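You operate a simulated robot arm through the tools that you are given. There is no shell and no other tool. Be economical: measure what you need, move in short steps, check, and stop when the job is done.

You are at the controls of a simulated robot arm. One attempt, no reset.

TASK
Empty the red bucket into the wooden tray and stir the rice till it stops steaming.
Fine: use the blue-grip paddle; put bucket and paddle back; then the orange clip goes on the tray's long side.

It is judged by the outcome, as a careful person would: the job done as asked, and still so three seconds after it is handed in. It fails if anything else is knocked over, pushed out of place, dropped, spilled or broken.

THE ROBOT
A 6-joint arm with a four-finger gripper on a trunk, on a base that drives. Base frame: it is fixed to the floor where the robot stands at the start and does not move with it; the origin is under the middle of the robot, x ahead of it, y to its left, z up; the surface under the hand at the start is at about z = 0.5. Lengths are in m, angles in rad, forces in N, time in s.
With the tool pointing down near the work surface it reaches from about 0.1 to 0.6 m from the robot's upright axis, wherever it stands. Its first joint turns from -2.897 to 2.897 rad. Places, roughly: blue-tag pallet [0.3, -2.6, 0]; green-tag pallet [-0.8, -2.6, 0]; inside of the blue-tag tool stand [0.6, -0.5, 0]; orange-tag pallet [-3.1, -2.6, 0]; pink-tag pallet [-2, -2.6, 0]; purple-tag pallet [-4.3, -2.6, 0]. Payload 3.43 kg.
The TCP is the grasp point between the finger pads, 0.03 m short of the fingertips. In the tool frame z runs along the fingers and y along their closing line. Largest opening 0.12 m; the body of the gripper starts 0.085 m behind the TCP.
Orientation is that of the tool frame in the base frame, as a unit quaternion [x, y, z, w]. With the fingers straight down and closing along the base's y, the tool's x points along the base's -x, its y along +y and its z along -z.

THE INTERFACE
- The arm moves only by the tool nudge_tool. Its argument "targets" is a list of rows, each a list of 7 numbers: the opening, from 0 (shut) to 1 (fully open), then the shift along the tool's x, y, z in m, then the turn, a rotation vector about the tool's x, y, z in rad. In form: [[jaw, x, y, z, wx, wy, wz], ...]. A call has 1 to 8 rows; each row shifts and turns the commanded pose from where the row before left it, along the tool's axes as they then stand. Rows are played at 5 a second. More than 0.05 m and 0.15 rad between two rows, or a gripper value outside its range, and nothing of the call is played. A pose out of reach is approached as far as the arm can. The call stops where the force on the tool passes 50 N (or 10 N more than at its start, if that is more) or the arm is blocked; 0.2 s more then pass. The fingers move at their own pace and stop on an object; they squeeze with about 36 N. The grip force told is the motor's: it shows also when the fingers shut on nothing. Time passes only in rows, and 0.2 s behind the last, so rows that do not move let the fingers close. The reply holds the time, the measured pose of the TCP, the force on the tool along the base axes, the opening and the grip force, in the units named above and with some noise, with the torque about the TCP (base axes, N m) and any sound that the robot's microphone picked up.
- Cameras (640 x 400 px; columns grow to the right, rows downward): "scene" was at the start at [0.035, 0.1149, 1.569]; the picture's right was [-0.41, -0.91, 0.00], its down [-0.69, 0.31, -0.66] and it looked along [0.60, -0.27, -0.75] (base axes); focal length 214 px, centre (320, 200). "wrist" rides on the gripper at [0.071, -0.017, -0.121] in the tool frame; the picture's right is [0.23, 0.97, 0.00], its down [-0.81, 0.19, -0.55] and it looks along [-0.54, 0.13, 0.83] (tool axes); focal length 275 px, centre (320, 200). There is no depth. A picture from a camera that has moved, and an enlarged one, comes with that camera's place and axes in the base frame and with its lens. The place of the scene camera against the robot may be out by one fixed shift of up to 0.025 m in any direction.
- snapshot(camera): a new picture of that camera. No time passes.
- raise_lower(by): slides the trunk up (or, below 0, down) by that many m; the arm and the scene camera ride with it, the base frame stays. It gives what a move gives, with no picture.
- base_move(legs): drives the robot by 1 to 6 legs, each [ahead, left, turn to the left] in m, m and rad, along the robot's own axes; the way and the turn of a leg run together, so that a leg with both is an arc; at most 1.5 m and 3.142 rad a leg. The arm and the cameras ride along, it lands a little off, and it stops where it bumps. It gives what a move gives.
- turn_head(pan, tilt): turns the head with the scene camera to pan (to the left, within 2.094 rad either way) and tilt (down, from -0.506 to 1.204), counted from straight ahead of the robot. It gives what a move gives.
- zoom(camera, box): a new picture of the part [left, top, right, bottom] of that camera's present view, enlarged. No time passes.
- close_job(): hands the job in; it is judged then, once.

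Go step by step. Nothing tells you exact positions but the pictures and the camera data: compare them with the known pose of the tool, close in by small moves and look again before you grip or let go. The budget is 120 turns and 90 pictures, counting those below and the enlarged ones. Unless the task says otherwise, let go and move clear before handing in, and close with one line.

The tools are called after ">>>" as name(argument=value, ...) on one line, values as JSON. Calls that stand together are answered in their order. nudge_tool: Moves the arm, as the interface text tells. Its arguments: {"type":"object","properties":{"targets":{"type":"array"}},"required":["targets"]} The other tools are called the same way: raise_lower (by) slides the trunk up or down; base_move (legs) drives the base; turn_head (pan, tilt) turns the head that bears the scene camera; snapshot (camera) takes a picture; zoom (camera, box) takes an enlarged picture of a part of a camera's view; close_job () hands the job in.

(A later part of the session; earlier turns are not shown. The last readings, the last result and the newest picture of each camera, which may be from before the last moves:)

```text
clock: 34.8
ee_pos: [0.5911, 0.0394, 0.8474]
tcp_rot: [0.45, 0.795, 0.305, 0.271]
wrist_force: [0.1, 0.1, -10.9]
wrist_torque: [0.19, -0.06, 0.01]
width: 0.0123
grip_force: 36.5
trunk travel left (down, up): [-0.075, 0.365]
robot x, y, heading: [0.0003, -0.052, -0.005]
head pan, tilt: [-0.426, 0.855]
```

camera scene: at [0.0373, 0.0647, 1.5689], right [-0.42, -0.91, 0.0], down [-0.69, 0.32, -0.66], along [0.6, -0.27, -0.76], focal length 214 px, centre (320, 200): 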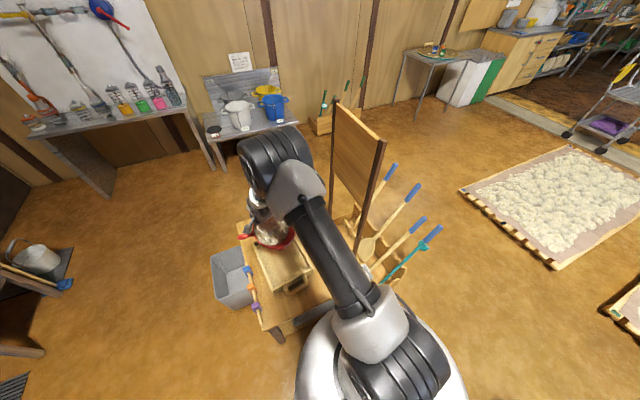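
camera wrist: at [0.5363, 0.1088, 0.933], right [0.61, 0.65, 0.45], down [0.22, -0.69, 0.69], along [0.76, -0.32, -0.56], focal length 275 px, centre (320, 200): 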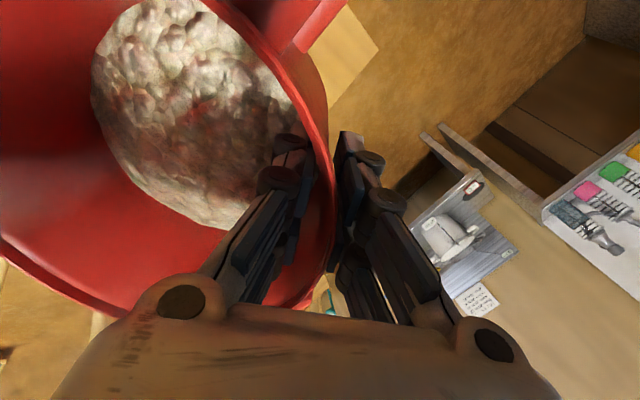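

Continuing; tilt now ≈ 55° for the bucket. I must keep the lip over the tray, so tilt on with small outward steps.

>>> nudge_tool(targets=[[0, 0, 0.013, 0.015, -0.06, 0, 0], [0, 0, 0.012, 0.016, -0.06, 0, 0]])

>>> zoom(camera="scene", box=[200, 180, 360, 330])

>>> snapshot(camera="wrist")

```text
clock: 35.4
ee_pos: [0.6274, 0.0569, 0.8471]
tcp_rot: [0.432, 0.775, 0.353, 0.297]
wrist_force: [0.4, -0.3, -12.4]
wrist_torque: [0.1, 0.04, -0.02]
width: 0.0124
grip_force: 35.7
trunk travel left (down, up): [-0.075, 0.365]
robot x, y, heading: [0.0015, -0.0513, -0.009]
head pan, tilt: [-0.426, 0.855]
```

```text
2.67 times, centred on (280, 255) of scene
camera zoom: at [0.0376, 0.0646, 1.5689], right [-0.42, -0.91, 0.0], down [-0.69, 0.32, -0.66], along [0.59, -0.27, -0.76], focal length 572 px, centre (427, 53)
```

zoom: 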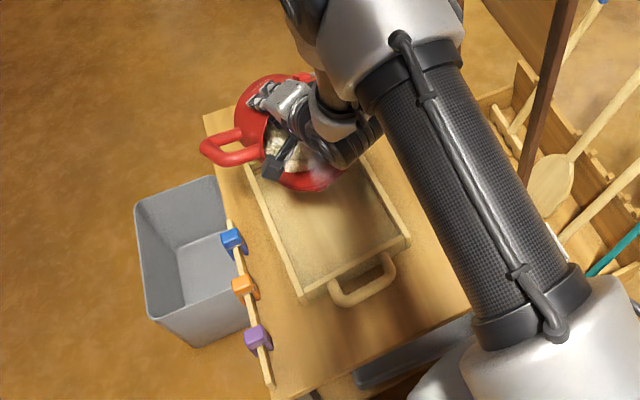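

```text
51 pictures are left
camera wrist: at [0.495, 0.08, 0.8912], right [0.34, 0.57, 0.75], down [0.03, -0.8, 0.6], along [0.94, -0.18, -0.29], focal length 275 px, centre (320, 200)
```

wrist: 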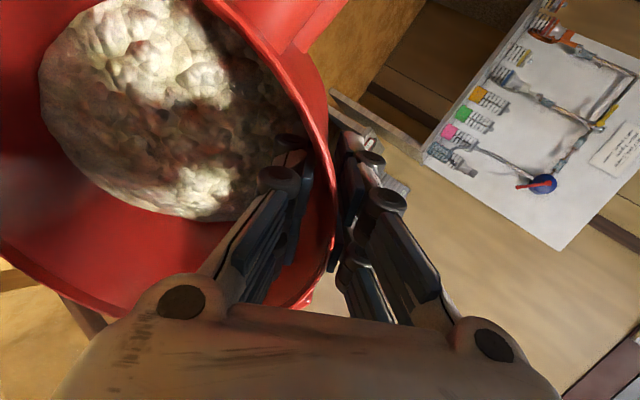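

The lip is over the tray centre-near. Continue tilting slowly while lowering a bit.

>>> nudge_tool(targets=[[0, 0, -0.01, 0.007, -0.06, 0, 0], [0, 0, -0.01, 0.006, -0.06, 0, 0], [0, 0, -0.01, 0.006, -0.06, 0, 0], [0, 0, -0.01, 0.005, -0.06, 0, 0]])

>>> zoom(camera="scene", box=[200, 180, 360, 330])

```text
clock: 36.4
ee_pos: [0.6315, 0.0522, 0.8018]
tcp_rot: [0.393, 0.727, 0.443, 0.347]
wrist_force: [-0.4, -0.9, -11.4]
wrist_torque: [0.02, 0.28, 0.05]
width: 0.0123
grip_force: 36.0
trunk travel left (down, up): [-0.075, 0.365]
robot x, y, heading: [-0.0052, -0.0495, -0.009]
head pan, tilt: [-0.426, 0.855]
```

```text
2.67 times, centred on (280, 255) of scene
camera zoom: at [0.0375, 0.0643, 1.5689], right [-0.42, -0.91, 0.0], down [-0.69, 0.32, -0.66], along [0.59, -0.27, -0.76], focal length 572 px, centre (427, 53)
```

zoom: 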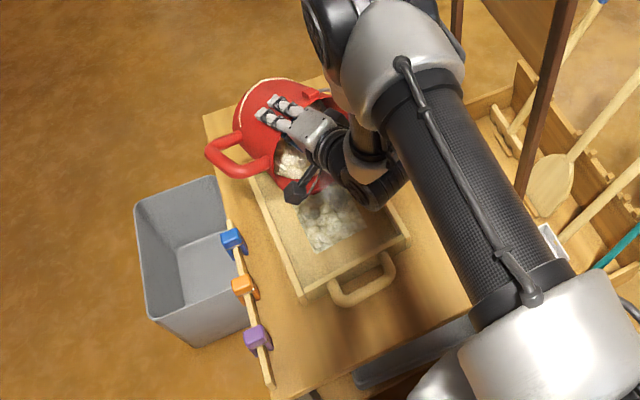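

Rice is landing in the near half of the tray. Move outward a little and keep tilting.

>>> nudge_tool(targets=[[0, 0, 0.006, 0.018, -0.04, 0, 0], [0, 0, 0.004, 0.012, -0.08, 0, 0], [0, 0, 0, 0, -0.1, 0, 0], [0, 0, 0, 0, -0.1, 0, 0], [0, 0, 0, 0, 0, 0, 0]])

>>> zoom(camera="scene", box=[200, 180, 360, 330])

```text
clock: 37.6
ee_pos: [0.6573, 0.0649, 0.8004]
tcp_rot: [0.333, 0.646, 0.554, 0.405]
wrist_force: [-1.7, 0.6, -6.5]
wrist_torque: [-0.08, 0.25, 0.03]
width: 0.0124
grip_force: 35.9
trunk travel left (down, up): [-0.075, 0.365]
robot x, y, heading: [0.0034, -0.0507, -0.006]
head pan, tilt: [-0.426, 0.855]
```

```text
2.67 times, centred on (280, 255) of scene
camera zoom: at [0.0368, 0.0643, 1.569], right [-0.42, -0.91, 0.0], down [-0.69, 0.32, -0.66], along [0.6, -0.27, -0.76], focal length 572 px, centre (427, 53)
```

zoom: 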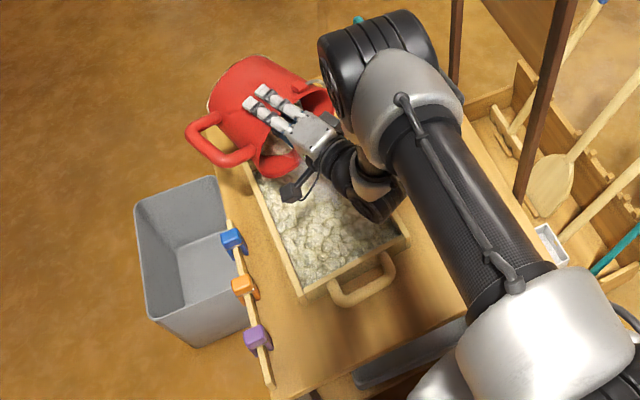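

Pouring well; weight down to 6.5 N. Tilt further to empty it.

>>> nudge_tool(targets=[[0, 0, 0.01, 0, -0.1, 0, 0], [0, 0, 0.01, 0, -0.1, 0, 0], [0, 0, 0.01, 0, -0.1, 0, 0], [0, 0, 0, 0, -0.1, 0, 0], [0, 0, 0, 0, -0.1, 0, 0], [0, 0, 0, 0, 0, 0, 0], [0, 0, 0, 0, 0, 0, 0]])

>>> zoom(camera="scene", box=[200, 180, 360, 330])

>>> snapshot(camera="wrist")

```text
clock: 39.2
ee_pos: [0.6534, 0.0684, 0.8295]
tcp_rot: [0.221, 0.489, 0.697, 0.476]
wrist_force: [0.2, 0.2, -2.0]
wrist_torque: [-0.11, 0.23, -0.01]
width: 0.0121
grip_force: 35.8
trunk travel left (down, up): [-0.075, 0.365]
robot x, y, heading: [0.0012, -0.0504, -0.008]
head pan, tilt: [-0.426, 0.855]
```

```text
2.67 times, centred on (280, 255) of scene
camera zoom: at [0.0363, 0.0643, 1.569], right [-0.42, -0.91, 0.0], down [-0.69, 0.32, -0.66], along [0.6, -0.27, -0.75], focal length 572 px, centre (427, 53)
```

zoom: 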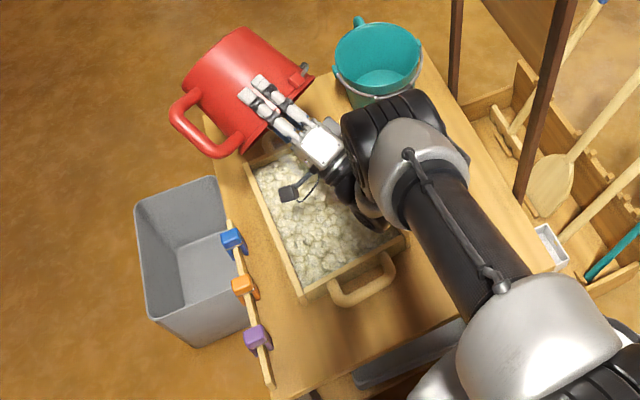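

```text
47 pictures are left
camera wrist: at [0.5354, 0.0754, 0.7527], right [-0.54, 0.14, 0.83], down [-0.15, -0.99, 0.06], along [0.83, -0.09, 0.55], focal length 275 px, centre (320, 200)
```

wrist: 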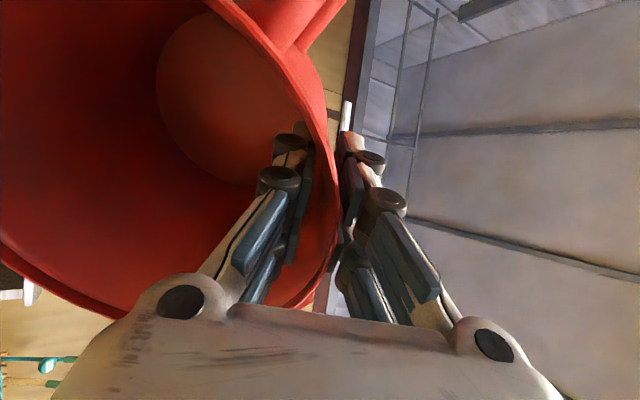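

The bucket is empty. Now untilt in reverse.

>>> nudge_tool(targets=[[0, 0, 0, 0, 0.14, 0, 0], [0, 0, 0, 0, 0.15, 0, 0], [0, 0, 0, 0, 0.15, 0, 0], [0, 0, 0, 0, 0.15, 0, 0], [0, 0, 0, 0, 0.15, 0, 0], [0, 0, -0.01, -0.04, 0.15, 0, 0], [0, 0, -0.01, -0.04, 0.15, 0, 0], [0, 0, -0.01, -0.02, 0.15, 0, 0]])

>>> nudge_tool(targets=[[0, 0, -0.01, -0.02, 0.14, 0, 0], [0, 0, -0.01, 0, 0.14, 0, 0], [0, 0, -0.01, 0, 0.14, 0, 0], [0, 0, 0, 0, 0.14, 0, 0], [0, 0, 0, 0, 0.14, 0, 0], [0, 0, 0, 0, 0.1, 0, 0], [0, 0, 0, 0, 0, 0, 0]])

```text
clock: 41.0
ee_pos: [0.5609, 0.0226, 0.8419]
tcp_rot: [0.45, 0.796, 0.301, 0.27]
wrist_force: [-0.3, 0.6, -3.2]
wrist_torque: [0.04, -0.03, -0.01]
width: 0.0123
grip_force: 36.1
trunk travel left (down, up): [-0.075, 0.365]
robot x, y, heading: [0.0009, -0.0499, -0.007]
head pan, tilt: [-0.426, 0.855]
```

```text
clock: 42.6
ee_pos: [0.5326, -0.0049, 0.8395]
tcp_rot: [0.508, 0.844, 0.068, 0.159]
wrist_force: [-0.2, 0.4, -1.9]
wrist_torque: [0.09, -0.11, -0.03]
width: 0.0122
grip_force: 35.7
out of reach, approached as far as the arm can: row 4, 5, 6
trunk travel left (down, up): [-0.075, 0.365]
robot x, y, heading: [0.0027, -0.0497, -0.006]
head pan, tilt: [-0.426, 0.855]
```

Next: shift the hand left, drive back right 0.15 m, then undo the yaw (1.8 rad) to the original grip orientation.

>>> nudge_tool(targets=[[0, 0.045, 0.01, -0.01, 0, 0, 0], [0, 0.045, 0.01, -0.01, 0, 0, 0], [0, 0.045, 0.01, -0.01, 0, 0, 0]])

>>> base_move(legs=[[0, -0.15, 0]])

>>> nudge_tool(targets=[[0, 0, 0, 0, 0.0087, 0.0212, -0.1375], [0, 0, 0, 0, 0.0087, 0.0212, -0.1375], [0, 0, 0, 0, 0.0087, 0.0212, -0.1375], [0, 0, 0, 0, 0.0087, 0.0212, -0.1375], [0, 0, 0, 0, 0.0087, 0.0212, -0.1375], [0, 0, 0, 0, 0.0087, 0.0212, -0.1375]])

>>> nudge_tool(targets=[[0, 0, 0, 0, 0.0087, 0.0212, -0.1375], [0, 0, 0, 0, 0.0087, 0.0212, -0.1375], [0, 0, 0, 0, 0.0087, 0.0212, -0.1375], [0, 0, 0, 0, 0.0087, 0.0212, -0.1375], [0, 0, 0, 0, 0.0087, 0.0212, -0.1375], [0, 0, 0, 0, 0.0087, 0.0212, -0.1375], [0, 0, 0, 0, 0.0087, 0.0212, -0.1375]])

```text
clock: 43.4
ee_pos: [0.4871, 0.1293, 0.8497]
tcp_rot: [0.507, 0.844, 0.067, 0.161]
wrist_force: [-0.9, 0.1, -2.5]
wrist_torque: [0.1, -0.08, 0.01]
width: 0.0122
grip_force: 35.7
trunk travel left (down, up): [-0.075, 0.365]
robot x, y, heading: [-0.0008, -0.0529, -0.004]
head pan, tilt: [-0.426, 0.855]
```

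```text
clock: 44.8
ee_pos: [0.4855, -0.0214, 0.8506]
tcp_rot: [0.507, 0.844, 0.068, 0.161]
wrist_force: [-0.9, -0.9, -3.1]
wrist_torque: [0.11, -0.11, 0.0]
width: 0.0125
grip_force: 35.1
trunk travel left (down, up): [-0.075, 0.365]
robot x, y, heading: [-0.0022, -0.1979, -0.006]
head pan, tilt: [-0.426, 0.855]
```

```text
clock: 46.2
ee_pos: [0.4866, -0.0219, 0.8499]
tcp_rot: [0.126, 0.986, 0.007, 0.108]
wrist_force: [0.1, -0.1, -2.6]
wrist_torque: [0.2, 0.04, -0.03]
width: 0.0123
grip_force: 36.0
trunk travel left (down, up): [-0.075, 0.365]
robot x, y, heading: [0.0011, -0.2012, -0.004]
head pan, tilt: [-0.426, 0.855]
```

```text
clock: 47.8
ee_pos: [0.4718, -0.0173, 0.8415]
tcp_rot: [-0.339, 0.937, -0.074, 0.032]
wrist_force: [0.4, -0.2, -2.8]
wrist_torque: [0.15, 0.1, -0.03]
width: 0.012
grip_force: 35.8
out of reach, approached as far as the arm can: row 7
trunk travel left (down, up): [-0.075, 0.365]
robot x, y, heading: [-0.0001, -0.1964, -0.003]
head pan, tilt: [-0.426, 0.855]
```

Orientation is nearly back to the original grip pose. Move back over the bucket's place and partway down.

>>> nudge_tool(targets=[[0, 0.029, -0.016, 0.002, 0, 0, 0], [0, 0.029, -0.016, 0.002, 0, 0, 0], [0, 0.029, -0.016, 0.002, 0, 0, 0], [0, 0.029, -0.016, 0.002, 0, 0, 0], [0, 0, 0, 0.045, 0, 0, 0], [0, 0, 0, 0.045, 0, 0, 0], [0, 0, 0, 0.045, 0, 0, 0], [0, 0, 0, 0, 0, 0, 0]])

>>> snapshot(camera="wrist")

>>> zoom(camera="scene", box=[200, 150, 400, 290])

```text
clock: 49.6
ee_pos: [0.4295, -0.1542, 0.7058]
tcp_rot: [-0.342, 0.937, -0.064, 0.025]
wrist_force: [-0.2, -0.2, -2.6]
wrist_torque: [0.16, 0.15, 0.0]
width: 0.0123
grip_force: 36.0
out of reach, approached as far as the arm can: row 1
trunk travel left (down, up): [-0.075, 0.365]
robot x, y, heading: [0.0, -0.2053, -0.007]
head pan, tilt: [-0.426, 0.855]
```

```text
46 pictures are left
camera wrist: at [0.3747, -0.2005, 0.8271], right [-0.8, 0.59, -0.13], down [0.45, 0.72, 0.52], along [0.41, 0.36, -0.84], focal length 275 px, centre (320, 200)
```

wrist: 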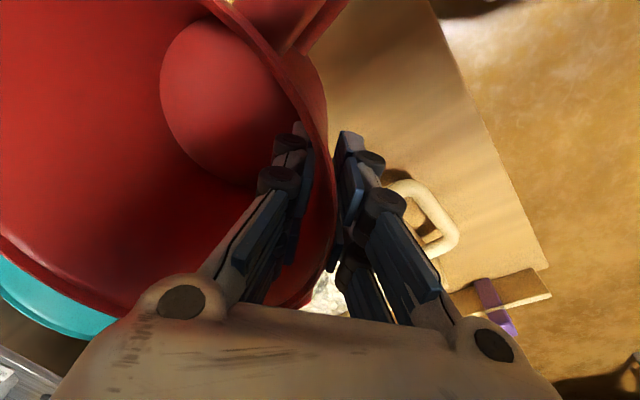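

```text
2.86 times, centred on (300, 220) of scene
camera zoom: at [0.0355, -0.086, 1.5691], right [-0.42, -0.91, 0.0], down [-0.69, 0.32, -0.66], along [0.6, -0.27, -0.75], focal length 613 px, centre (377, 143)
```

zoom: 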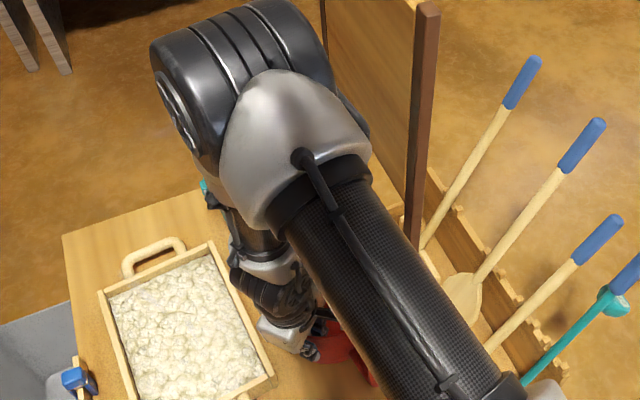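

Aligned with the pick-up spot. Lower it to the table.

>>> nudge_tool(targets=[[0, -0.005, -0.005, 0.03, 0, 0, 0], [0, 0, 0, 0.03, 0, 0, 0], [0, 0, 0, 0.02, 0, 0, 0], [0, 0, 0, 0.007, 0, 0, 0], [0, 0, 0, 0.004, 0, 0, 0], [0, 0, 0, 0, 0, 0, 0]])

```text
clock: 51.0
ee_pos: [0.4459, -0.1638, 0.6156]
tcp_rot: [-0.342, 0.937, -0.064, 0.025]
wrist_force: [0.6, -0.8, -2.5]
wrist_torque: [0.14, 0.11, 0.03]
width: 0.0122
grip_force: 35.8
trunk travel left (down, up): [-0.075, 0.365]
robot x, y, heading: [0.0004, -0.2016, -0.005]
head pan, tilt: [-0.426, 0.855]
```

>>> nudge_tool(targets=[[0, 0, 0, 0.002, 0, 0, 0], [0, 0, 0, 0.002, 0, 0, 0], [0, 0, 0, 0, 0, 0, 0]])

```text
clock: 51.8
ee_pos: [0.447, -0.1634, 0.6127]
tcp_rot: [-0.342, 0.937, -0.064, 0.028]
wrist_force: [-3.5, 1.5, 33.1]
wrist_torque: [0.43, -0.28, 0.06]
width: 0.0123
grip_force: 36.1
trunk travel left (down, up): [-0.075, 0.365]
robot x, y, heading: [0.0017, -0.1983, -0.012]
head pan, tilt: [-0.426, 0.855]
```

On the table. Release and withdraw along the finger axis.

>>> nudge_tool(targets=[[0, 0, 0, -0.002, 0, 0, 0], [0.15, 0, 0, 0, 0, 0, 0], [0.4, 0, 0, 0, 0, 0, 0], [0.5, 0, 0, 0, 0, 0, 0], [0.5, 0, 0, -0.045, 0, 0, 0], [0.5, 0, 0, -0.045, 0, 0, 0], [0.5, 0, 0, -0.045, 0, 0, 0], [0.5, 0, 0, -0.045, 0, 0, 0]])

>>> snapshot(camera="wrist")

```text
clock: 53.6
ee_pos: [0.4303, -0.1428, 0.7941]
tcp_rot: [-0.342, 0.937, -0.064, 0.025]
wrist_force: [0.1, 0.2, 0.9]
wrist_torque: [0.0, -0.06, 0.01]
width: 0.0599
grip_force: 0.1
trunk travel left (down, up): [-0.075, 0.365]
robot x, y, heading: [0.0022, -0.202, -0.004]
head pan, tilt: [-0.426, 0.855]
```

```text
44 pictures are left
camera wrist: at [0.3746, -0.1893, 0.9167], right [-0.8, 0.59, -0.13], down [0.45, 0.73, 0.52], along [0.41, 0.36, -0.84], focal length 275 px, centre (320, 200)
```

wrist: 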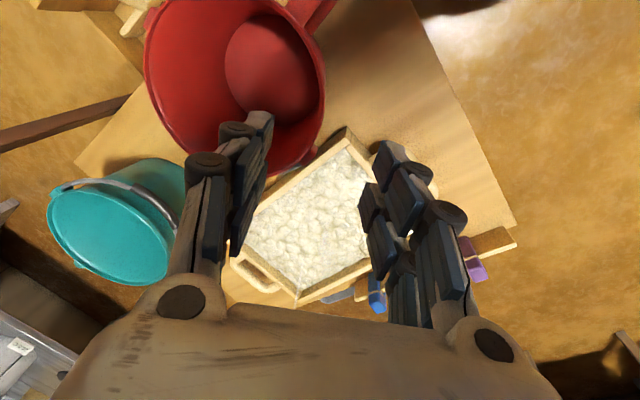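

Bucket is back in place, upright. Now for the paddle: raise and straighten the hand, retract, then drive back and right to look at the tool stand.

>>> nudge_tool(targets=[[0.5, 0.02, 0, -0.04, -0.026, 0.01, 0.14], [0.5, 0.02, 0, -0.045, -0.026, 0.01, 0.14], [0.5, 0.02, 0, -0.045, -0.026, 0.01, 0.14], [0.5, 0.02, 0, -0.045, -0.026, 0.01, 0.14], [0.5, 0.02, 0, -0.045, -0.027, 0.011, 0.14], [0.5, 0.02, 0, -0.03, 0, 0, 0]])

>>> base_move(legs=[[-0.12, 0, 0], [0, -0.38, 0]])

>>> turn_head(pan=-0.1, tilt=0.8)

>>> snapshot(camera="wrist")

>>> snapshot(camera="scene")

```text
clock: 55.0
ee_pos: [0.3014, -0.2466, 0.9481]
tcp_rot: [-0.019, 0.999, -0.04, 0.016]
wrist_force: [0.1, 0.8, -0.3]
wrist_torque: [0.0, -0.02, -0.01]
width: 0.0601
grip_force: 0.1
out of reach, approached as far as the arm can: row 3, 4, 5, 6
trunk travel left (down, up): [-0.075, 0.365]
robot x, y, heading: [-0.0015, -0.2019, -0.003]
head pan, tilt: [-0.426, 0.855]
```

```text
clock: 58.2
ee_pos: [0.1829, -0.6286, 0.9478]
tcp_rot: [-0.022, 0.999, -0.039, 0.015]
wrist_force: [0.1, -0.2, -0.2]
wrist_torque: [0.04, 0.0, 0.04]
width: 0.0601
grip_force: 0.1
trunk travel left (down, up): [-0.075, 0.365]
robot x, y, heading: [-0.119, -0.5838, 0.002]
head pan, tilt: [-0.426, 0.855]
```

```text
clock: 59.0
ee_pos: [0.184, -0.6291, 0.9481]
tcp_rot: [-0.023, 0.999, -0.04, 0.015]
wrist_force: [-1.1, 0.4, 0.3]
wrist_torque: [0.01, -0.01, 0.0]
width: 0.0598
grip_force: 0.1
trunk travel left (down, up): [-0.075, 0.365]
robot x, y, heading: [-0.1226, -0.5784, -0.001]
head pan, tilt: [-0.099, 0.799]
```

```text
43 pictures are left
camera wrist: at [0.1085, -0.6383, 1.0675], right [-0.27, 0.96, -0.09], down [0.78, 0.27, 0.56], along [0.56, 0.08, -0.82], focal length 275 px, centre (320, 200)
```

wrist: 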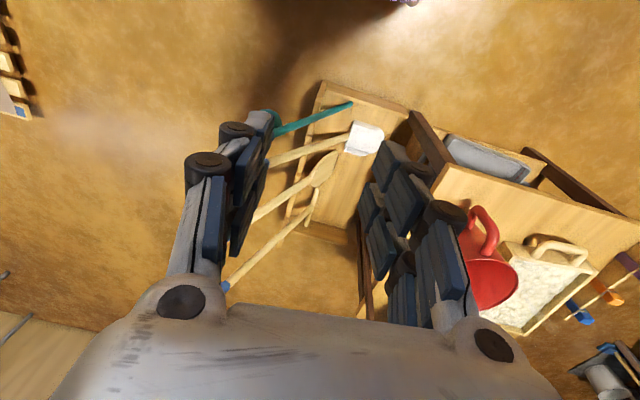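

```text
42 pictures are left
camera scene: at [-0.0751, -0.4445, 1.5734], right [-0.1, -0.99, 0.0], down [-0.71, 0.07, -0.7], along [0.69, -0.07, -0.72], focal length 214 px, centre (320, 200)
```

scene: 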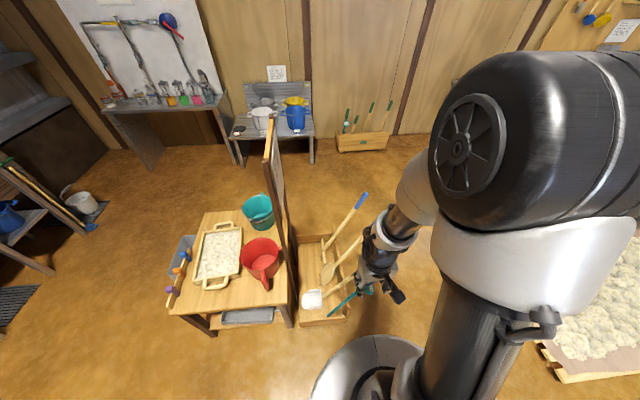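

The paddle (oval wooden blade, third tool) leans toward −y: blade about (0.61, −0.57, 0.10), blue end about (0.61, −0.83, 0.69). I'll station the robot in front of it and turn the hand so the fingers close along x, tilted along the shaft.

>>> base_move(legs=[[0, -0.17, 0], [0.12, 0, 0]])

>>> nudge_tool(targets=[[0.5, 0, 0, -0.02, -0.08, 0.03, 0.1], [0.5, -0.02, 0, -0.03, 0, 0, 0.145], [0.5, -0.02, 0, -0.03, 0, 0, 0.145], [0.5, -0.02, 0, 0, 0, 0, 0.145], [0.5, 0, 0, 0, 0, 0, 0.145], [0.5, 0, 0, 0, 0, 0, 0.145], [0.5, 0, 0, 0, 0, 0, 0.145], [0.5, 0, 0, 0, 0, 0, 0.145]])

>>> nudge_tool(targets=[[0.5, 0, 0, 0, 0, 0, 0.145], [0.5, 0, 0, 0, 0, 0, 0.145], [0.5, 0, 0.04, 0, 0, 0, 0.145], [0.5, 0, 0.04, 0, 0, 0, 0.1], [0.5, 0, 0.04, 0, 0, 0, 0]])

>>> snapshot(camera="wrist")

```text
clock: 61.3
ee_pos: [0.3018, -0.7971, 0.9476]
tcp_rot: [-0.024, 0.999, -0.041, 0.016]
wrist_force: [-0.3, -0.7, -0.6]
wrist_torque: [-0.03, 0.04, 0.02]
width: 0.06
grip_force: 0.0
trunk travel left (down, up): [-0.075, 0.365]
robot x, y, heading: [-0.0041, -0.7531, 0.004]
head pan, tilt: [-0.099, 0.799]
```

```text
clock: 63.1
ee_pos: [0.33, -0.8084, 0.9363]
tcp_rot: [0.488, 0.872, -0.029, 0.034]
wrist_force: [0.0, -0.1, -0.2]
wrist_torque: [-0.02, -0.04, -0.02]
width: 0.0603
grip_force: 0.2
out of reach, approached as far as the arm can: row 1, 2, 3, 4, 5, 6, 7
trunk travel left (down, up): [-0.075, 0.365]
robot x, y, heading: [-0.006, -0.7557, 0.005]
head pan, tilt: [-0.099, 0.799]
```

```text
clock: 64.3
ee_pos: [0.4285, -0.7901, 0.9108]
tcp_rot: [0.7, 0.712, -0.024, 0.052]
wrist_force: [0.1, 0.8, -0.4]
wrist_torque: [-0.04, -0.03, -0.03]
width: 0.06
grip_force: 0.1
out of reach, approached as far as the arm can: row 3, 4, 5
trunk travel left (down, up): [-0.075, 0.365]
robot x, y, heading: [-0.0005, -0.7534, 0.007]
head pan, tilt: [-0.099, 0.799]
```

```text
41 pictures are left
camera wrist: at [0.4056, -0.7059, 1.0225], right [0.97, 0.25, 0.01], down [0.18, -0.74, 0.64], along [0.17, -0.62, -0.77], focal length 275 px, centre (320, 200)
```

wrist: 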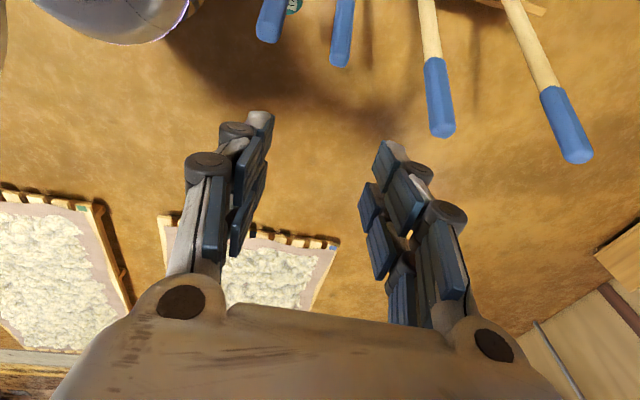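

The paddle's blue end is at about (0.603, −0.820, 0.70), shaft tilted ~23° (dir (0, −0.39, 0.92)). I'll tilt the tool along it and move toward a point just beyond the end.

>>> nudge_tool(targets=[[0.5, 0, 0.03, 0.03, 0.01, 0.127, 0.005], [0.5, 0, 0.04, 0.02, 0.01, 0.127, 0.005], [0.5, 0, 0.04, 0.02, 0.01, 0.127, 0.005], [0.5, 0, 0.03, 0.02, 0.01, 0.127, 0.005], [0.5, 0, 0, 0, 0, 0, 0]])

>>> snapshot(camera="wrist")

```text
clock: 65.5
ee_pos: [0.4891, -0.782, 0.8252]
tcp_rot: [0.699, 0.703, 0.094, 0.086]
wrist_force: [0.1, 0.4, -0.8]
wrist_torque: [0.02, 0.01, 0.0]
width: 0.0599
grip_force: 0.2
out of reach, approached as far as the arm can: row 1, 2, 3, 4
trunk travel left (down, up): [-0.075, 0.365]
robot x, y, heading: [-0.0051, -0.7567, 0.006]
head pan, tilt: [-0.099, 0.799]
```

```text
40 pictures are left
camera wrist: at [0.4416, -0.7115, 0.9377], right [0.94, 0.23, 0.25], down [0.05, -0.82, 0.58], along [0.34, -0.53, -0.78], focal length 275 px, centre (320, 200)
```

wrist: 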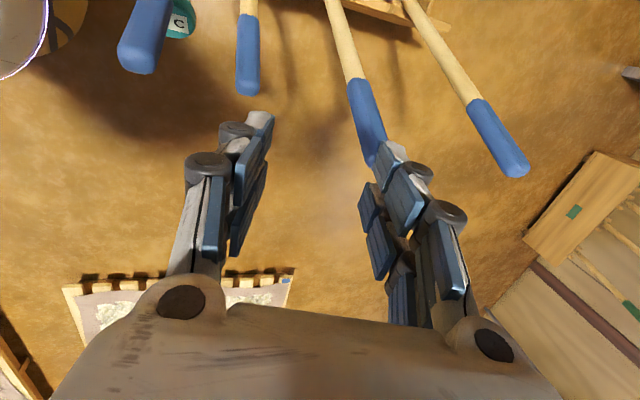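

Sideways tilt isn't reachable here, but it isn't needed: with the fingers vertical and closing along x, the tilted shaft still fits between the pads. I'll straighten the tool and go above the end.

>>> nudge_tool(targets=[[0.5, 0, 0, 0, 0.128, -0.005, 0.003], [0.5, 0, 0, 0, 0.127, -0.005, 0.003], [0.5, -0.016, 0.038, 0.008, 0, 0, 0], [0.5, -0.016, 0.038, 0.008, 0, 0, 0], [0.5, -0.016, 0.038, 0.008, 0, 0, 0], [0.5, 0, 0, 0, 0, 0, 0]])

>>> snapshot(camera="wrist")

```text
clock: 66.9
ee_pos: [0.6162, -0.819, 0.828]
tcp_rot: [0.696, 0.705, 0.113, 0.074]
wrist_force: [0.1, -0.6, 0.1]
wrist_torque: [0.02, 0.02, -0.03]
width: 0.06
grip_force: 0.0
out of reach, approached as far as the arm can: row 1, 2
trunk travel left (down, up): [-0.075, 0.365]
robot x, y, heading: [-0.0022, -0.7565, 0.003]
head pan, tilt: [-0.099, 0.799]
```

```text
39 pictures are left
camera wrist: at [0.5666, -0.7531, 0.9449], right [0.93, 0.23, 0.27], down [0.06, -0.84, 0.54], along [0.35, -0.49, -0.8], focal length 275 px, centre (320, 200)
```

wrist: 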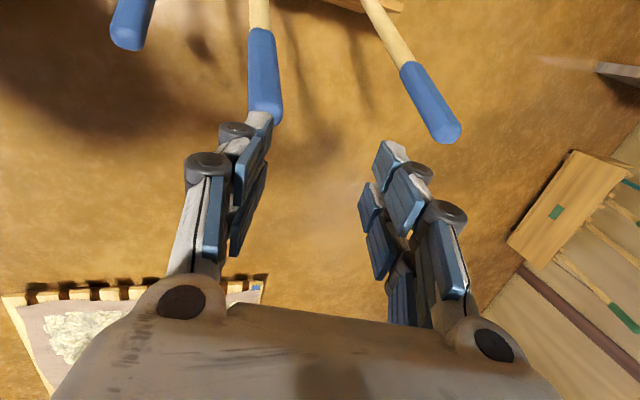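

>>> nudge_tool(targets=[[0.5, 0, 0, 0.01, 0.085, 0, 0], [0.5, 0, 0, 0.01, 0.085, 0, 0], [0.5, 0, 0, 0, 0.085, 0, 0], [0.5, 0, 0, 0, 0, 0, 0]])

>>> snapshot(camera="wrist")

```text
clock: 67.9
ee_pos: [0.6188, -0.8164, 0.8099]
tcp_rot: [0.701, 0.713, 0.023, -0.014]
wrist_force: [-0.2, -0.1, 0.1]
wrist_torque: [0.01, 0.02, 0.0]
width: 0.0599
grip_force: 0.1
trunk travel left (down, up): [-0.075, 0.365]
robot x, y, heading: [-0.0009, -0.7523, 0.006]
head pan, tilt: [-0.099, 0.799]
```

```text
38 pictures are left
camera wrist: at [0.6007, -0.752, 0.9351], right [0.97, 0.25, 0.02], down [0.2, -0.84, 0.51], along [0.14, -0.49, -0.86], focal length 275 px, centre (320, 200)
```

wrist: 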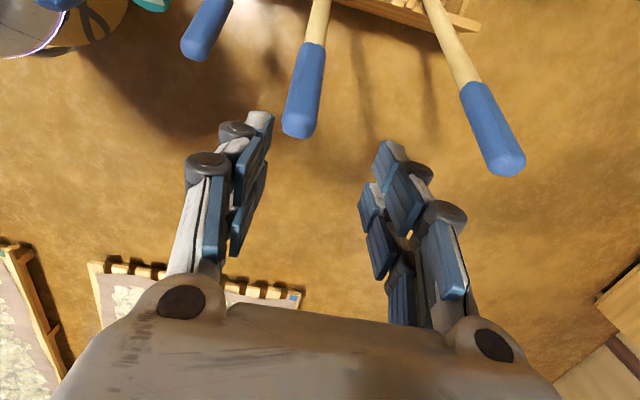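

Tool is vertical above the paddle's end at (0.603, −0.822, 0.70). Align and lower around it.

>>> nudge_tool(targets=[[0.5, 0, -0.016, 0, 0, 0, 0], [0.5, 0, 0, 0.04, 0, 0, 0], [0.5, 0, 0, 0.035, 0, 0, 0], [0.5, 0, 0, 0, 0, 0, 0]])

>>> snapshot(camera="wrist")

```text
clock: 68.9
ee_pos: [0.6036, -0.815, 0.737]
tcp_rot: [0.7, 0.713, 0.023, -0.015]
wrist_force: [-0.6, 0.1, -0.2]
wrist_torque: [0.03, 0.01, 0.02]
width: 0.06
grip_force: 0.1
trunk travel left (down, up): [-0.075, 0.365]
robot x, y, heading: [-0.003, -0.7546, 0.005]
head pan, tilt: [-0.099, 0.799]
```

```text
37 pictures are left
camera wrist: at [0.5848, -0.7489, 0.862], right [0.97, 0.25, 0.02], down [0.2, -0.84, 0.51], along [0.15, -0.49, -0.86], focal length 275 px, centre (320, 200)
```

wrist: 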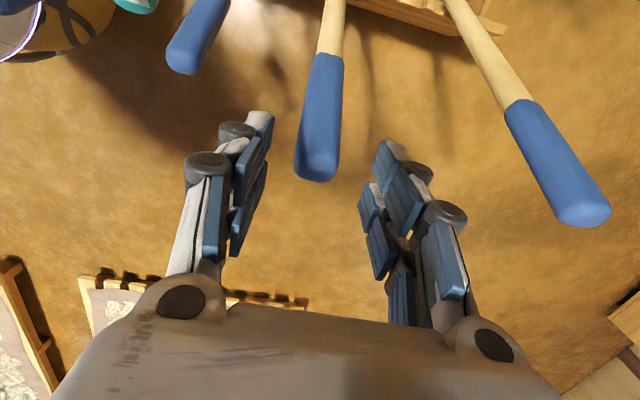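

Centred. Lower 8 cm and close.

>>> nudge_tool(targets=[[0.5, 0.003, 0.001, 0.03, 0, 0, 0], [0.5, 0, 0, 0.03, 0, 0, 0], [0.5, 0, 0, 0.02, 0, 0, 0], [0.25, 0, 0, 0, 0, 0, 0], [0, 0, 0, 0, 0, 0, 0], [0, 0, 0, 0, 0, 0, 0], [0, 0, 0, 0, 0, 0, 0]])

>>> snapshot(camera="wrist")

```text
clock: 70.5
ee_pos: [0.607, -0.8081, 0.6578]
tcp_rot: [0.701, 0.713, 0.022, -0.016]
wrist_force: [-0.1, 1.1, 0.8]
wrist_torque: [0.0, -0.14, -0.15]
width: 0.0306
grip_force: 36.6
trunk travel left (down, up): [-0.075, 0.365]
robot x, y, heading: [-0.0015, -0.7549, 0.005]
head pan, tilt: [-0.099, 0.799]
```

```text
36 pictures are left
camera wrist: at [0.5879, -0.743, 0.7817], right [0.97, 0.25, 0.02], down [0.2, -0.84, 0.51], along [0.15, -0.49, -0.86], focal length 275 px, centre (320, 200)
```

wrist: 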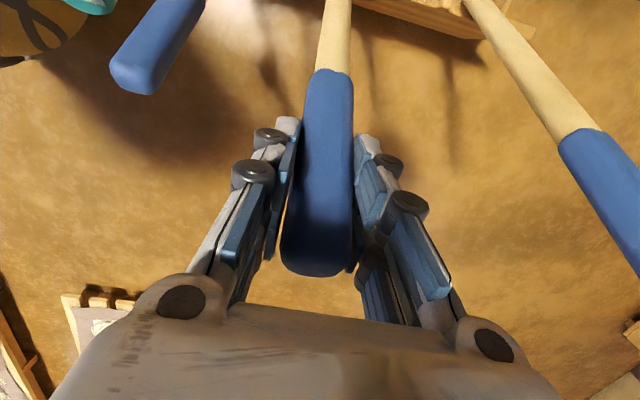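

Gripped the blue handle (31 mm). Lift straight up with the trunk, first a little, and check.

>>> raise_lower(by=0.06)

>>> snapshot(camera="scene")

```text
clock: 71.5
ee_pos: [0.6073, -0.8071, 0.7164]
tcp_rot: [0.7, 0.714, 0.022, -0.016]
wrist_force: [0.2, 0.5, -3.6]
wrist_torque: [-0.54, -0.02, -0.01]
width: 0.0305
grip_force: 35.9
trunk travel left (down, up): [-0.135, 0.305]
robot x, y, heading: [-0.0001, -0.7519, 0.006]
head pan, tilt: [-0.099, 0.799]
```

```text
35 pictures are left
camera scene: at [0.0426, -0.6145, 1.6333], right [-0.1, -1.0, 0.0], down [-0.71, 0.07, -0.7], along [0.69, -0.07, -0.72], focal length 214 px, centre (320, 200)
```

scene: 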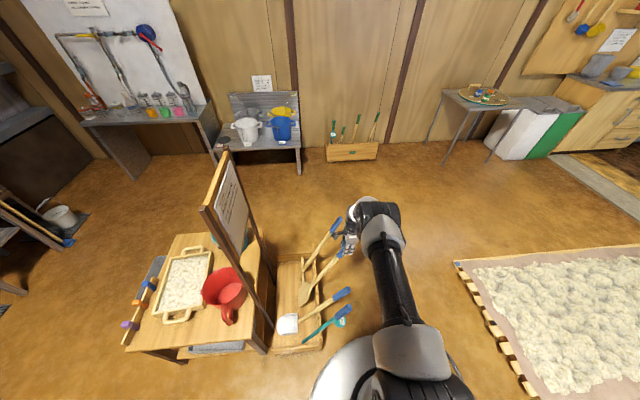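

The paddle lifts freely (3.6 N). There is a notice on the panel; I'll read it.

>>> zoom(camera="scene", box=[200, 155, 260, 245])

>>> zoom(camera="scene", box=[260, 210, 370, 360])

```text
4.44 times, centred on (230, 200) of scene
camera zoom: at [0.0426, -0.6145, 1.6333], right [-0.1, -1.0, 0.0], down [-0.71, 0.07, -0.7], along [0.69, -0.07, -0.72], focal length 953 px, centre (720, 200)
```

zoom: 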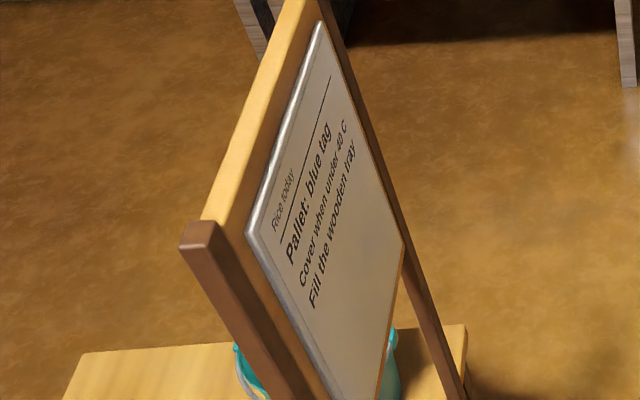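

```text
2.67 times, centred on (315, 285) of scene
camera zoom: at [0.0426, -0.6145, 1.6333], right [-0.1, -1.0, 0.0], down [-0.71, 0.07, -0.7], along [0.69, -0.07, -0.72], focal length 572 px, centre (333, -27)
```

zoom: 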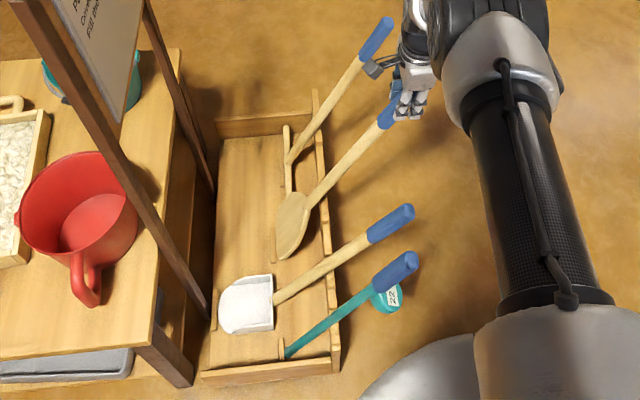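

The notice is just background. Raise the trunk fully so the blade clears the stand.

>>> raise_lower(by=0.3)

>>> nudge_tool(targets=[[0, 0, 0, -0.03, 0, 0, 0], [0, 0, 0, -0.03, 0, 0, 0], [0, 0, 0, -0.03, 0, 0, 0], [0, 0, 0, -0.03, 0, 0, 0], [0, 0, 0, 0, 0, 0, 0]])

>>> snapshot(camera="scene")

>>> snapshot(camera="wrist")

```text
clock: 74.5
ee_pos: [0.6075, -0.8083, 1.0175]
tcp_rot: [0.701, 0.713, 0.023, -0.015]
wrist_force: [0.2, -0.5, -3.7]
wrist_torque: [-0.53, -0.03, -0.03]
width: 0.0305
grip_force: 35.7
trunk travel left (down, up): [-0.435, 0.005]
robot x, y, heading: [0.0002, -0.7561, 0.007]
head pan, tilt: [-0.099, 0.799]
```

```text
clock: 75.7
ee_pos: [0.607, -0.8157, 1.1392]
tcp_rot: [0.7, 0.714, 0.021, -0.015]
wrist_force: [-0.5, 0.2, -3.8]
wrist_torque: [-0.54, 0.04, 0.0]
width: 0.0304
grip_force: 36.3
trunk travel left (down, up): [-0.435, 0.005]
robot x, y, heading: [0.0, -0.7534, 0.003]
head pan, tilt: [-0.099, 0.799]
```

```text
32 pictures are left
camera scene: at [0.0433, -0.6146, 1.9334], right [-0.1, -1.0, 0.0], down [-0.71, 0.07, -0.7], along [0.69, -0.07, -0.72], focal length 214 px, centre (320, 200)
```

scene: 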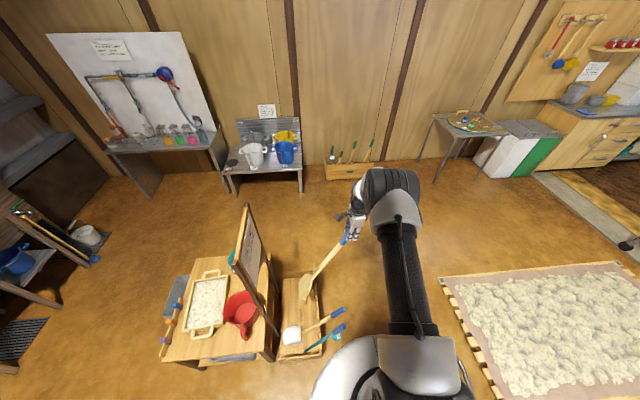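

```text
31 pictures are left
camera wrist: at [0.5876, -0.7503, 1.263], right [0.97, 0.25, 0.02], down [0.2, -0.84, 0.51], along [0.14, -0.49, -0.86], focal length 275 px, centre (320, 200)
```

wrist: 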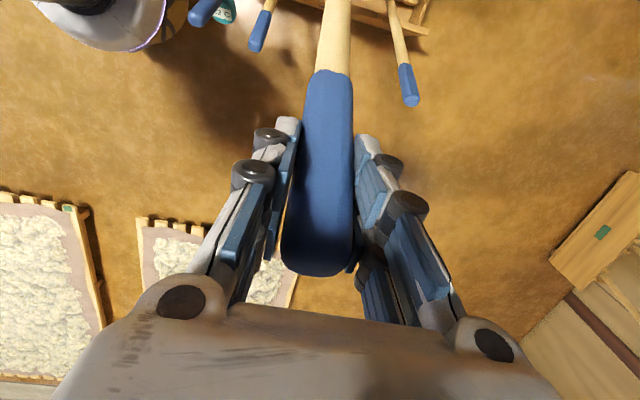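

The paddle is out. Raise the hand a bit more, then back off, go left, and approach the tray from the front with the blade held high.

>>> nudge_tool(targets=[[0, 0, 0, -0.04, 0, 0, 0], [0, 0, 0, -0.04, 0, 0, 0], [0, 0, 0, -0.04, 0, 0, 0], [0, 0, 0, 0, 0, 0, 0]])

>>> base_move(legs=[[-0.4, 0, 0], [0, 0.57, 0]])

>>> turn_head(pan=0.1, tilt=0.85)

>>> snapshot(camera="scene")

```text
clock: 76.7
ee_pos: [0.6062, -0.8197, 1.2579]
tcp_rot: [0.7, 0.714, 0.022, -0.016]
wrist_force: [0.1, 0.0, -3.7]
wrist_torque: [-0.53, -0.05, 0.01]
width: 0.0305
grip_force: 36.1
trunk travel left (down, up): [-0.435, 0.005]
robot x, y, heading: [-0.0023, -0.7496, 0.006]
head pan, tilt: [-0.099, 0.799]
```

```text
clock: 79.2
ee_pos: [0.232, -0.8203, 1.2582]
tcp_rot: [0.699, 0.715, 0.021, -0.016]
wrist_force: [0.0, -0.4, -2.5]
wrist_torque: [-0.53, 0.0, -0.01]
width: 0.0303
grip_force: 36.0
trunk travel left (down, up): [-0.435, 0.005]
robot x, y, heading: [-0.3722, -0.7534, 0.006]
head pan, tilt: [-0.099, 0.799]
stopped in leg 1: the robot was blocked; the commanded pose is now the measured one
```

```text
clock: 79.9
ee_pos: [0.2335, -0.8197, 1.2566]
tcp_rot: [0.698, 0.715, 0.022, -0.015]
wrist_force: [-0.6, 0.0, -2.7]
wrist_torque: [-0.51, 0.0, 0.01]
width: 0.0304
grip_force: 36.0
trunk travel left (down, up): [-0.435, 0.005]
robot x, y, heading: [-0.3734, -0.7563, 0.002]
head pan, tilt: [0.099, 0.85]
```

```text
30 pictures are left
camera scene: at [-0.3323, -0.6014, 1.9294], right [0.11, -0.99, 0.0], down [-0.75, -0.08, -0.66], along [0.66, 0.07, -0.75], focal length 214 px, centre (320, 200)
```

scene: 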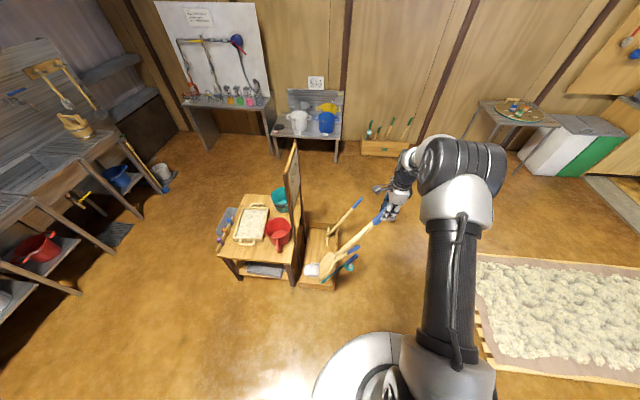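

Something behind blocked the base at x ≈ −0.37. I'll pull ahead slightly and look behind.

>>> base_move(legs=[[0.03, 0, 0]])

>>> turn_head(pan=2.09, tilt=0.9)

>>> snapshot(camera="scene")

>>> turn_head(pan=-2.09, tilt=0.9)

>>> snapshot(camera="scene")

```text
clock: 80.7
ee_pos: [0.2633, -0.8206, 1.2575]
tcp_rot: [0.698, 0.715, 0.021, -0.016]
wrist_force: [0.4, 0.4, -3.8]
wrist_torque: [-0.5, 0.02, -0.01]
width: 0.0304
grip_force: 36.1
trunk travel left (down, up): [-0.435, 0.005]
robot x, y, heading: [-0.3442, -0.756, 0.009]
head pan, tilt: [0.099, 0.85]
```

```text
clock: 82.7
ee_pos: [0.2646, -0.8205, 1.2566]
tcp_rot: [0.698, 0.715, 0.021, -0.016]
wrist_force: [-0.4, 0.3, -3.4]
wrist_torque: [-0.52, -0.04, 0.02]
width: 0.0304
grip_force: 36.1
trunk travel left (down, up): [-0.435, 0.005]
robot x, y, heading: [-0.346, -0.7563, 0.008]
head pan, tilt: [2.089, 0.901]
```

```text
29 pictures are left
camera scene: at [-0.4179, -0.5442, 1.9255], right [0.87, 0.5, 0.0], down [0.39, -0.68, -0.62], along [-0.31, 0.54, -0.78], focal length 214 px, centre (320, 200)
```

scene: 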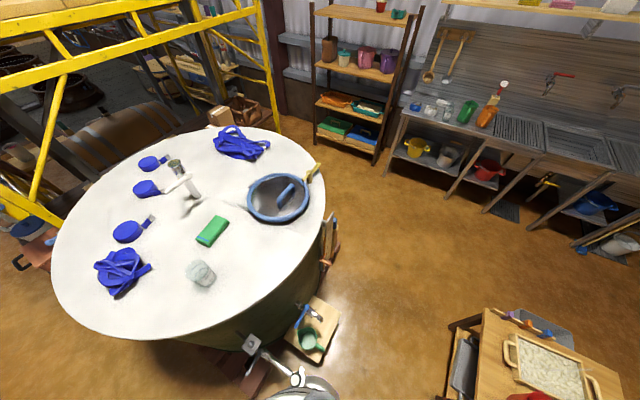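

```text
clock: 86.0
ee_pos: [0.2638, -0.8194, 1.2572]
tcp_rot: [0.698, 0.715, 0.021, -0.016]
wrist_force: [-0.4, 0.4, -3.9]
wrist_torque: [-0.51, -0.03, -0.01]
width: 0.0306
grip_force: 36.4
trunk travel left (down, up): [-0.435, 0.005]
robot x, y, heading: [-0.3452, -0.7574, 0.007]
head pan, tilt: [-2.089, 0.901]
```

```text
28 pictures are left
camera scene: at [-0.4169, -0.6755, 1.9255], right [-0.87, 0.49, 0.0], down [0.38, 0.68, -0.62], along [-0.3, -0.54, -0.78], focal length 214 px, centre (320, 200)
```

scene: 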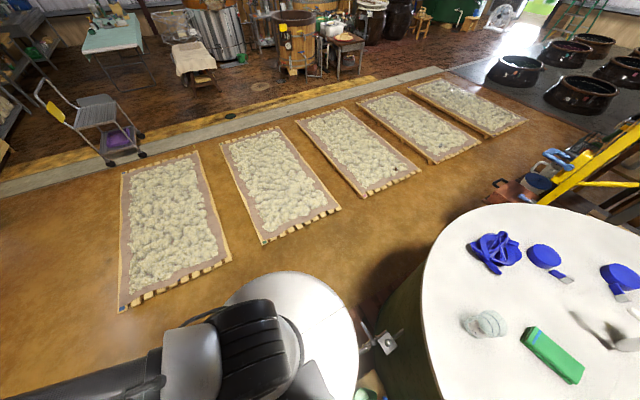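

Behind is a big vat with a small low stool near (−0.6, −0.4), nothing disturbed. I'll pass left with the base kept further forward (x ≈ −0.17), the arm slightly retracted and the blade higher.

>>> nudge_tool(targets=[[0, 0, -0.02, -0.03, 0, 0, 0], [0, 0, -0.02, -0.02, 0, 0, 0], [0, 0, -0.02, -0.01, 0, 0, 0], [0, 0, 0, 0, 0, 0, 0]])

>>> base_move(legs=[[0.165, 0, 0]])

>>> turn_head(pan=0.1, tilt=0.95)

>>> snapshot(camera="scene")

```text
clock: 87.0
ee_pos: [0.2046, -0.823, 1.318]
tcp_rot: [0.698, 0.715, 0.021, -0.016]
wrist_force: [0.8, -0.3, -3.9]
wrist_torque: [-0.48, -0.02, -0.08]
width: 0.0303
grip_force: 36.0
trunk travel left (down, up): [-0.435, 0.005]
robot x, y, heading: [-0.3453, -0.7583, 0.008]
head pan, tilt: [-2.089, 0.901]
```

```text
clock: 88.5
ee_pos: [0.3749, -0.8209, 1.3181]
tcp_rot: [0.698, 0.716, 0.02, -0.017]
wrist_force: [0.1, 0.1, -4.6]
wrist_torque: [-0.55, 0.02, -0.03]
width: 0.0303
grip_force: 36.0
trunk travel left (down, up): [-0.435, 0.005]
robot x, y, heading: [-0.1711, -0.7561, 0.009]
head pan, tilt: [-2.089, 0.901]
```

```text
clock: 90.6
ee_pos: [0.373, -0.8197, 1.318]
tcp_rot: [0.697, 0.717, 0.021, -0.017]
wrist_force: [0.3, -0.2, -3.0]
wrist_torque: [-0.5, -0.02, 0.01]
width: 0.0304
grip_force: 36.3
trunk travel left (down, up): [-0.435, 0.005]
robot x, y, heading: [-0.1736, -0.7531, 0.013]
head pan, tilt: [0.099, 0.949]
```

```text
27 pictures are left
camera scene: at [-0.1378, -0.6002, 1.9219], right [0.11, -0.99, 0.0], down [-0.81, -0.09, -0.58], along [0.58, 0.06, -0.81], focal length 214 px, centre (320, 200)
```

scene: 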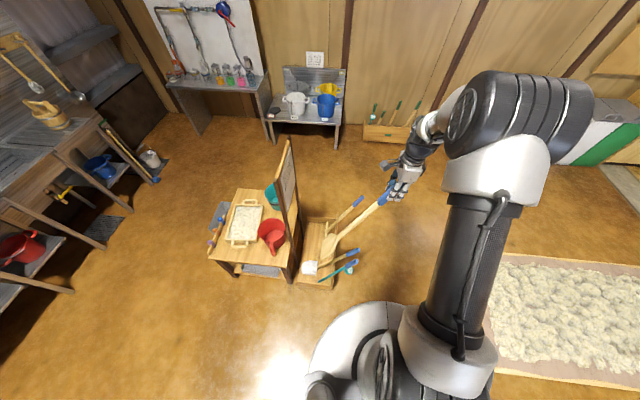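

I need the blade-tip height before crossing; zooming on it.

>>> zoom(camera="scene", box=[200, 150, 420, 290])

```text
2.86 times, centred on (310, 220) of scene
camera zoom: at [-0.1378, -0.6002, 1.9219], right [0.11, -0.99, 0.0], down [-0.81, -0.09, -0.58], along [0.58, 0.06, -0.81], focal length 613 px, centre (349, 143)
```

zoom: 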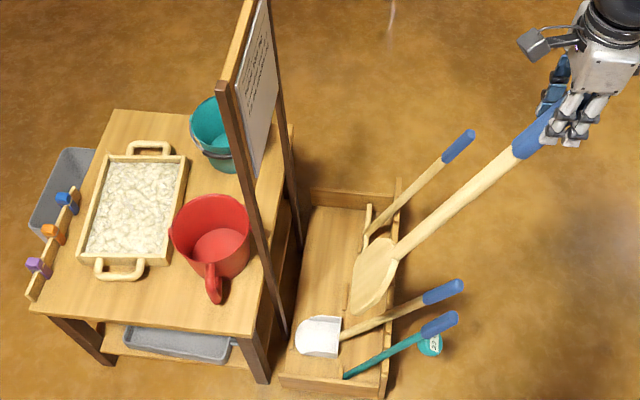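

The tip is around z ≈ 0.62. I'll raise the hand further before crossing in front of the panel.

>>> nudge_tool(targets=[[0, 0, 0, -0.03, 0, 0, 0], [0, 0, 0, -0.03, 0, 0, 0], [0, 0, 0, -0.03, 0, 0, 0], [0, 0, 0, -0.02, 0, 0, 0], [0, 0, 0, 0, 0, 0, 0]])

>>> base_move(legs=[[-0.03, 0, 0], [0, 0.3, 0]])

>>> zoom(camera="scene", box=[200, 130, 440, 290])

```text
clock: 91.8
ee_pos: [0.3749, -0.827, 1.4304]
tcp_rot: [0.697, 0.716, 0.021, -0.017]
wrist_force: [0.5, 0.7, -3.5]
wrist_torque: [-0.48, -0.06, -0.03]
width: 0.0306
grip_force: 36.0
trunk travel left (down, up): [-0.435, 0.005]
robot x, y, heading: [-0.1742, -0.7594, 0.015]
head pan, tilt: [0.099, 0.949]
```

```text
clock: 94.2
ee_pos: [0.3427, -0.5338, 1.4303]
tcp_rot: [0.699, 0.715, 0.02, -0.016]
wrist_force: [-0.1, 0.0, -3.0]
wrist_torque: [-0.48, 0.0, 0.04]
width: 0.0304
grip_force: 36.0
trunk travel left (down, up): [-0.435, 0.005]
robot x, y, heading: [-0.2058, -0.4553, 0.006]
head pan, tilt: [0.099, 0.949]
```

```text
2.50 times, centred on (320, 210) of scene
camera zoom: at [-0.1695, -0.3039, 1.9219], right [0.11, -0.99, 0.0], down [-0.81, -0.09, -0.58], along [0.58, 0.06, -0.81], focal length 536 px, centre (320, 175)
```

zoom: 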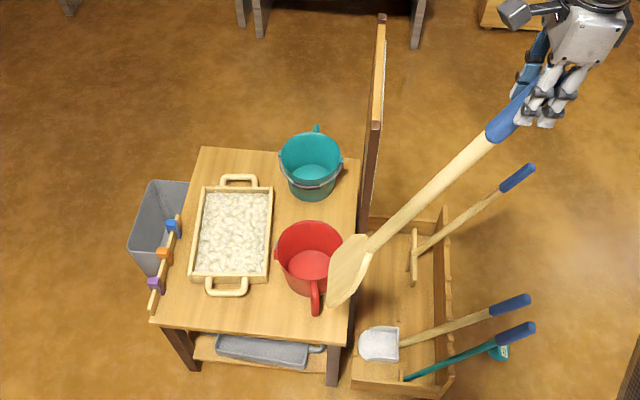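

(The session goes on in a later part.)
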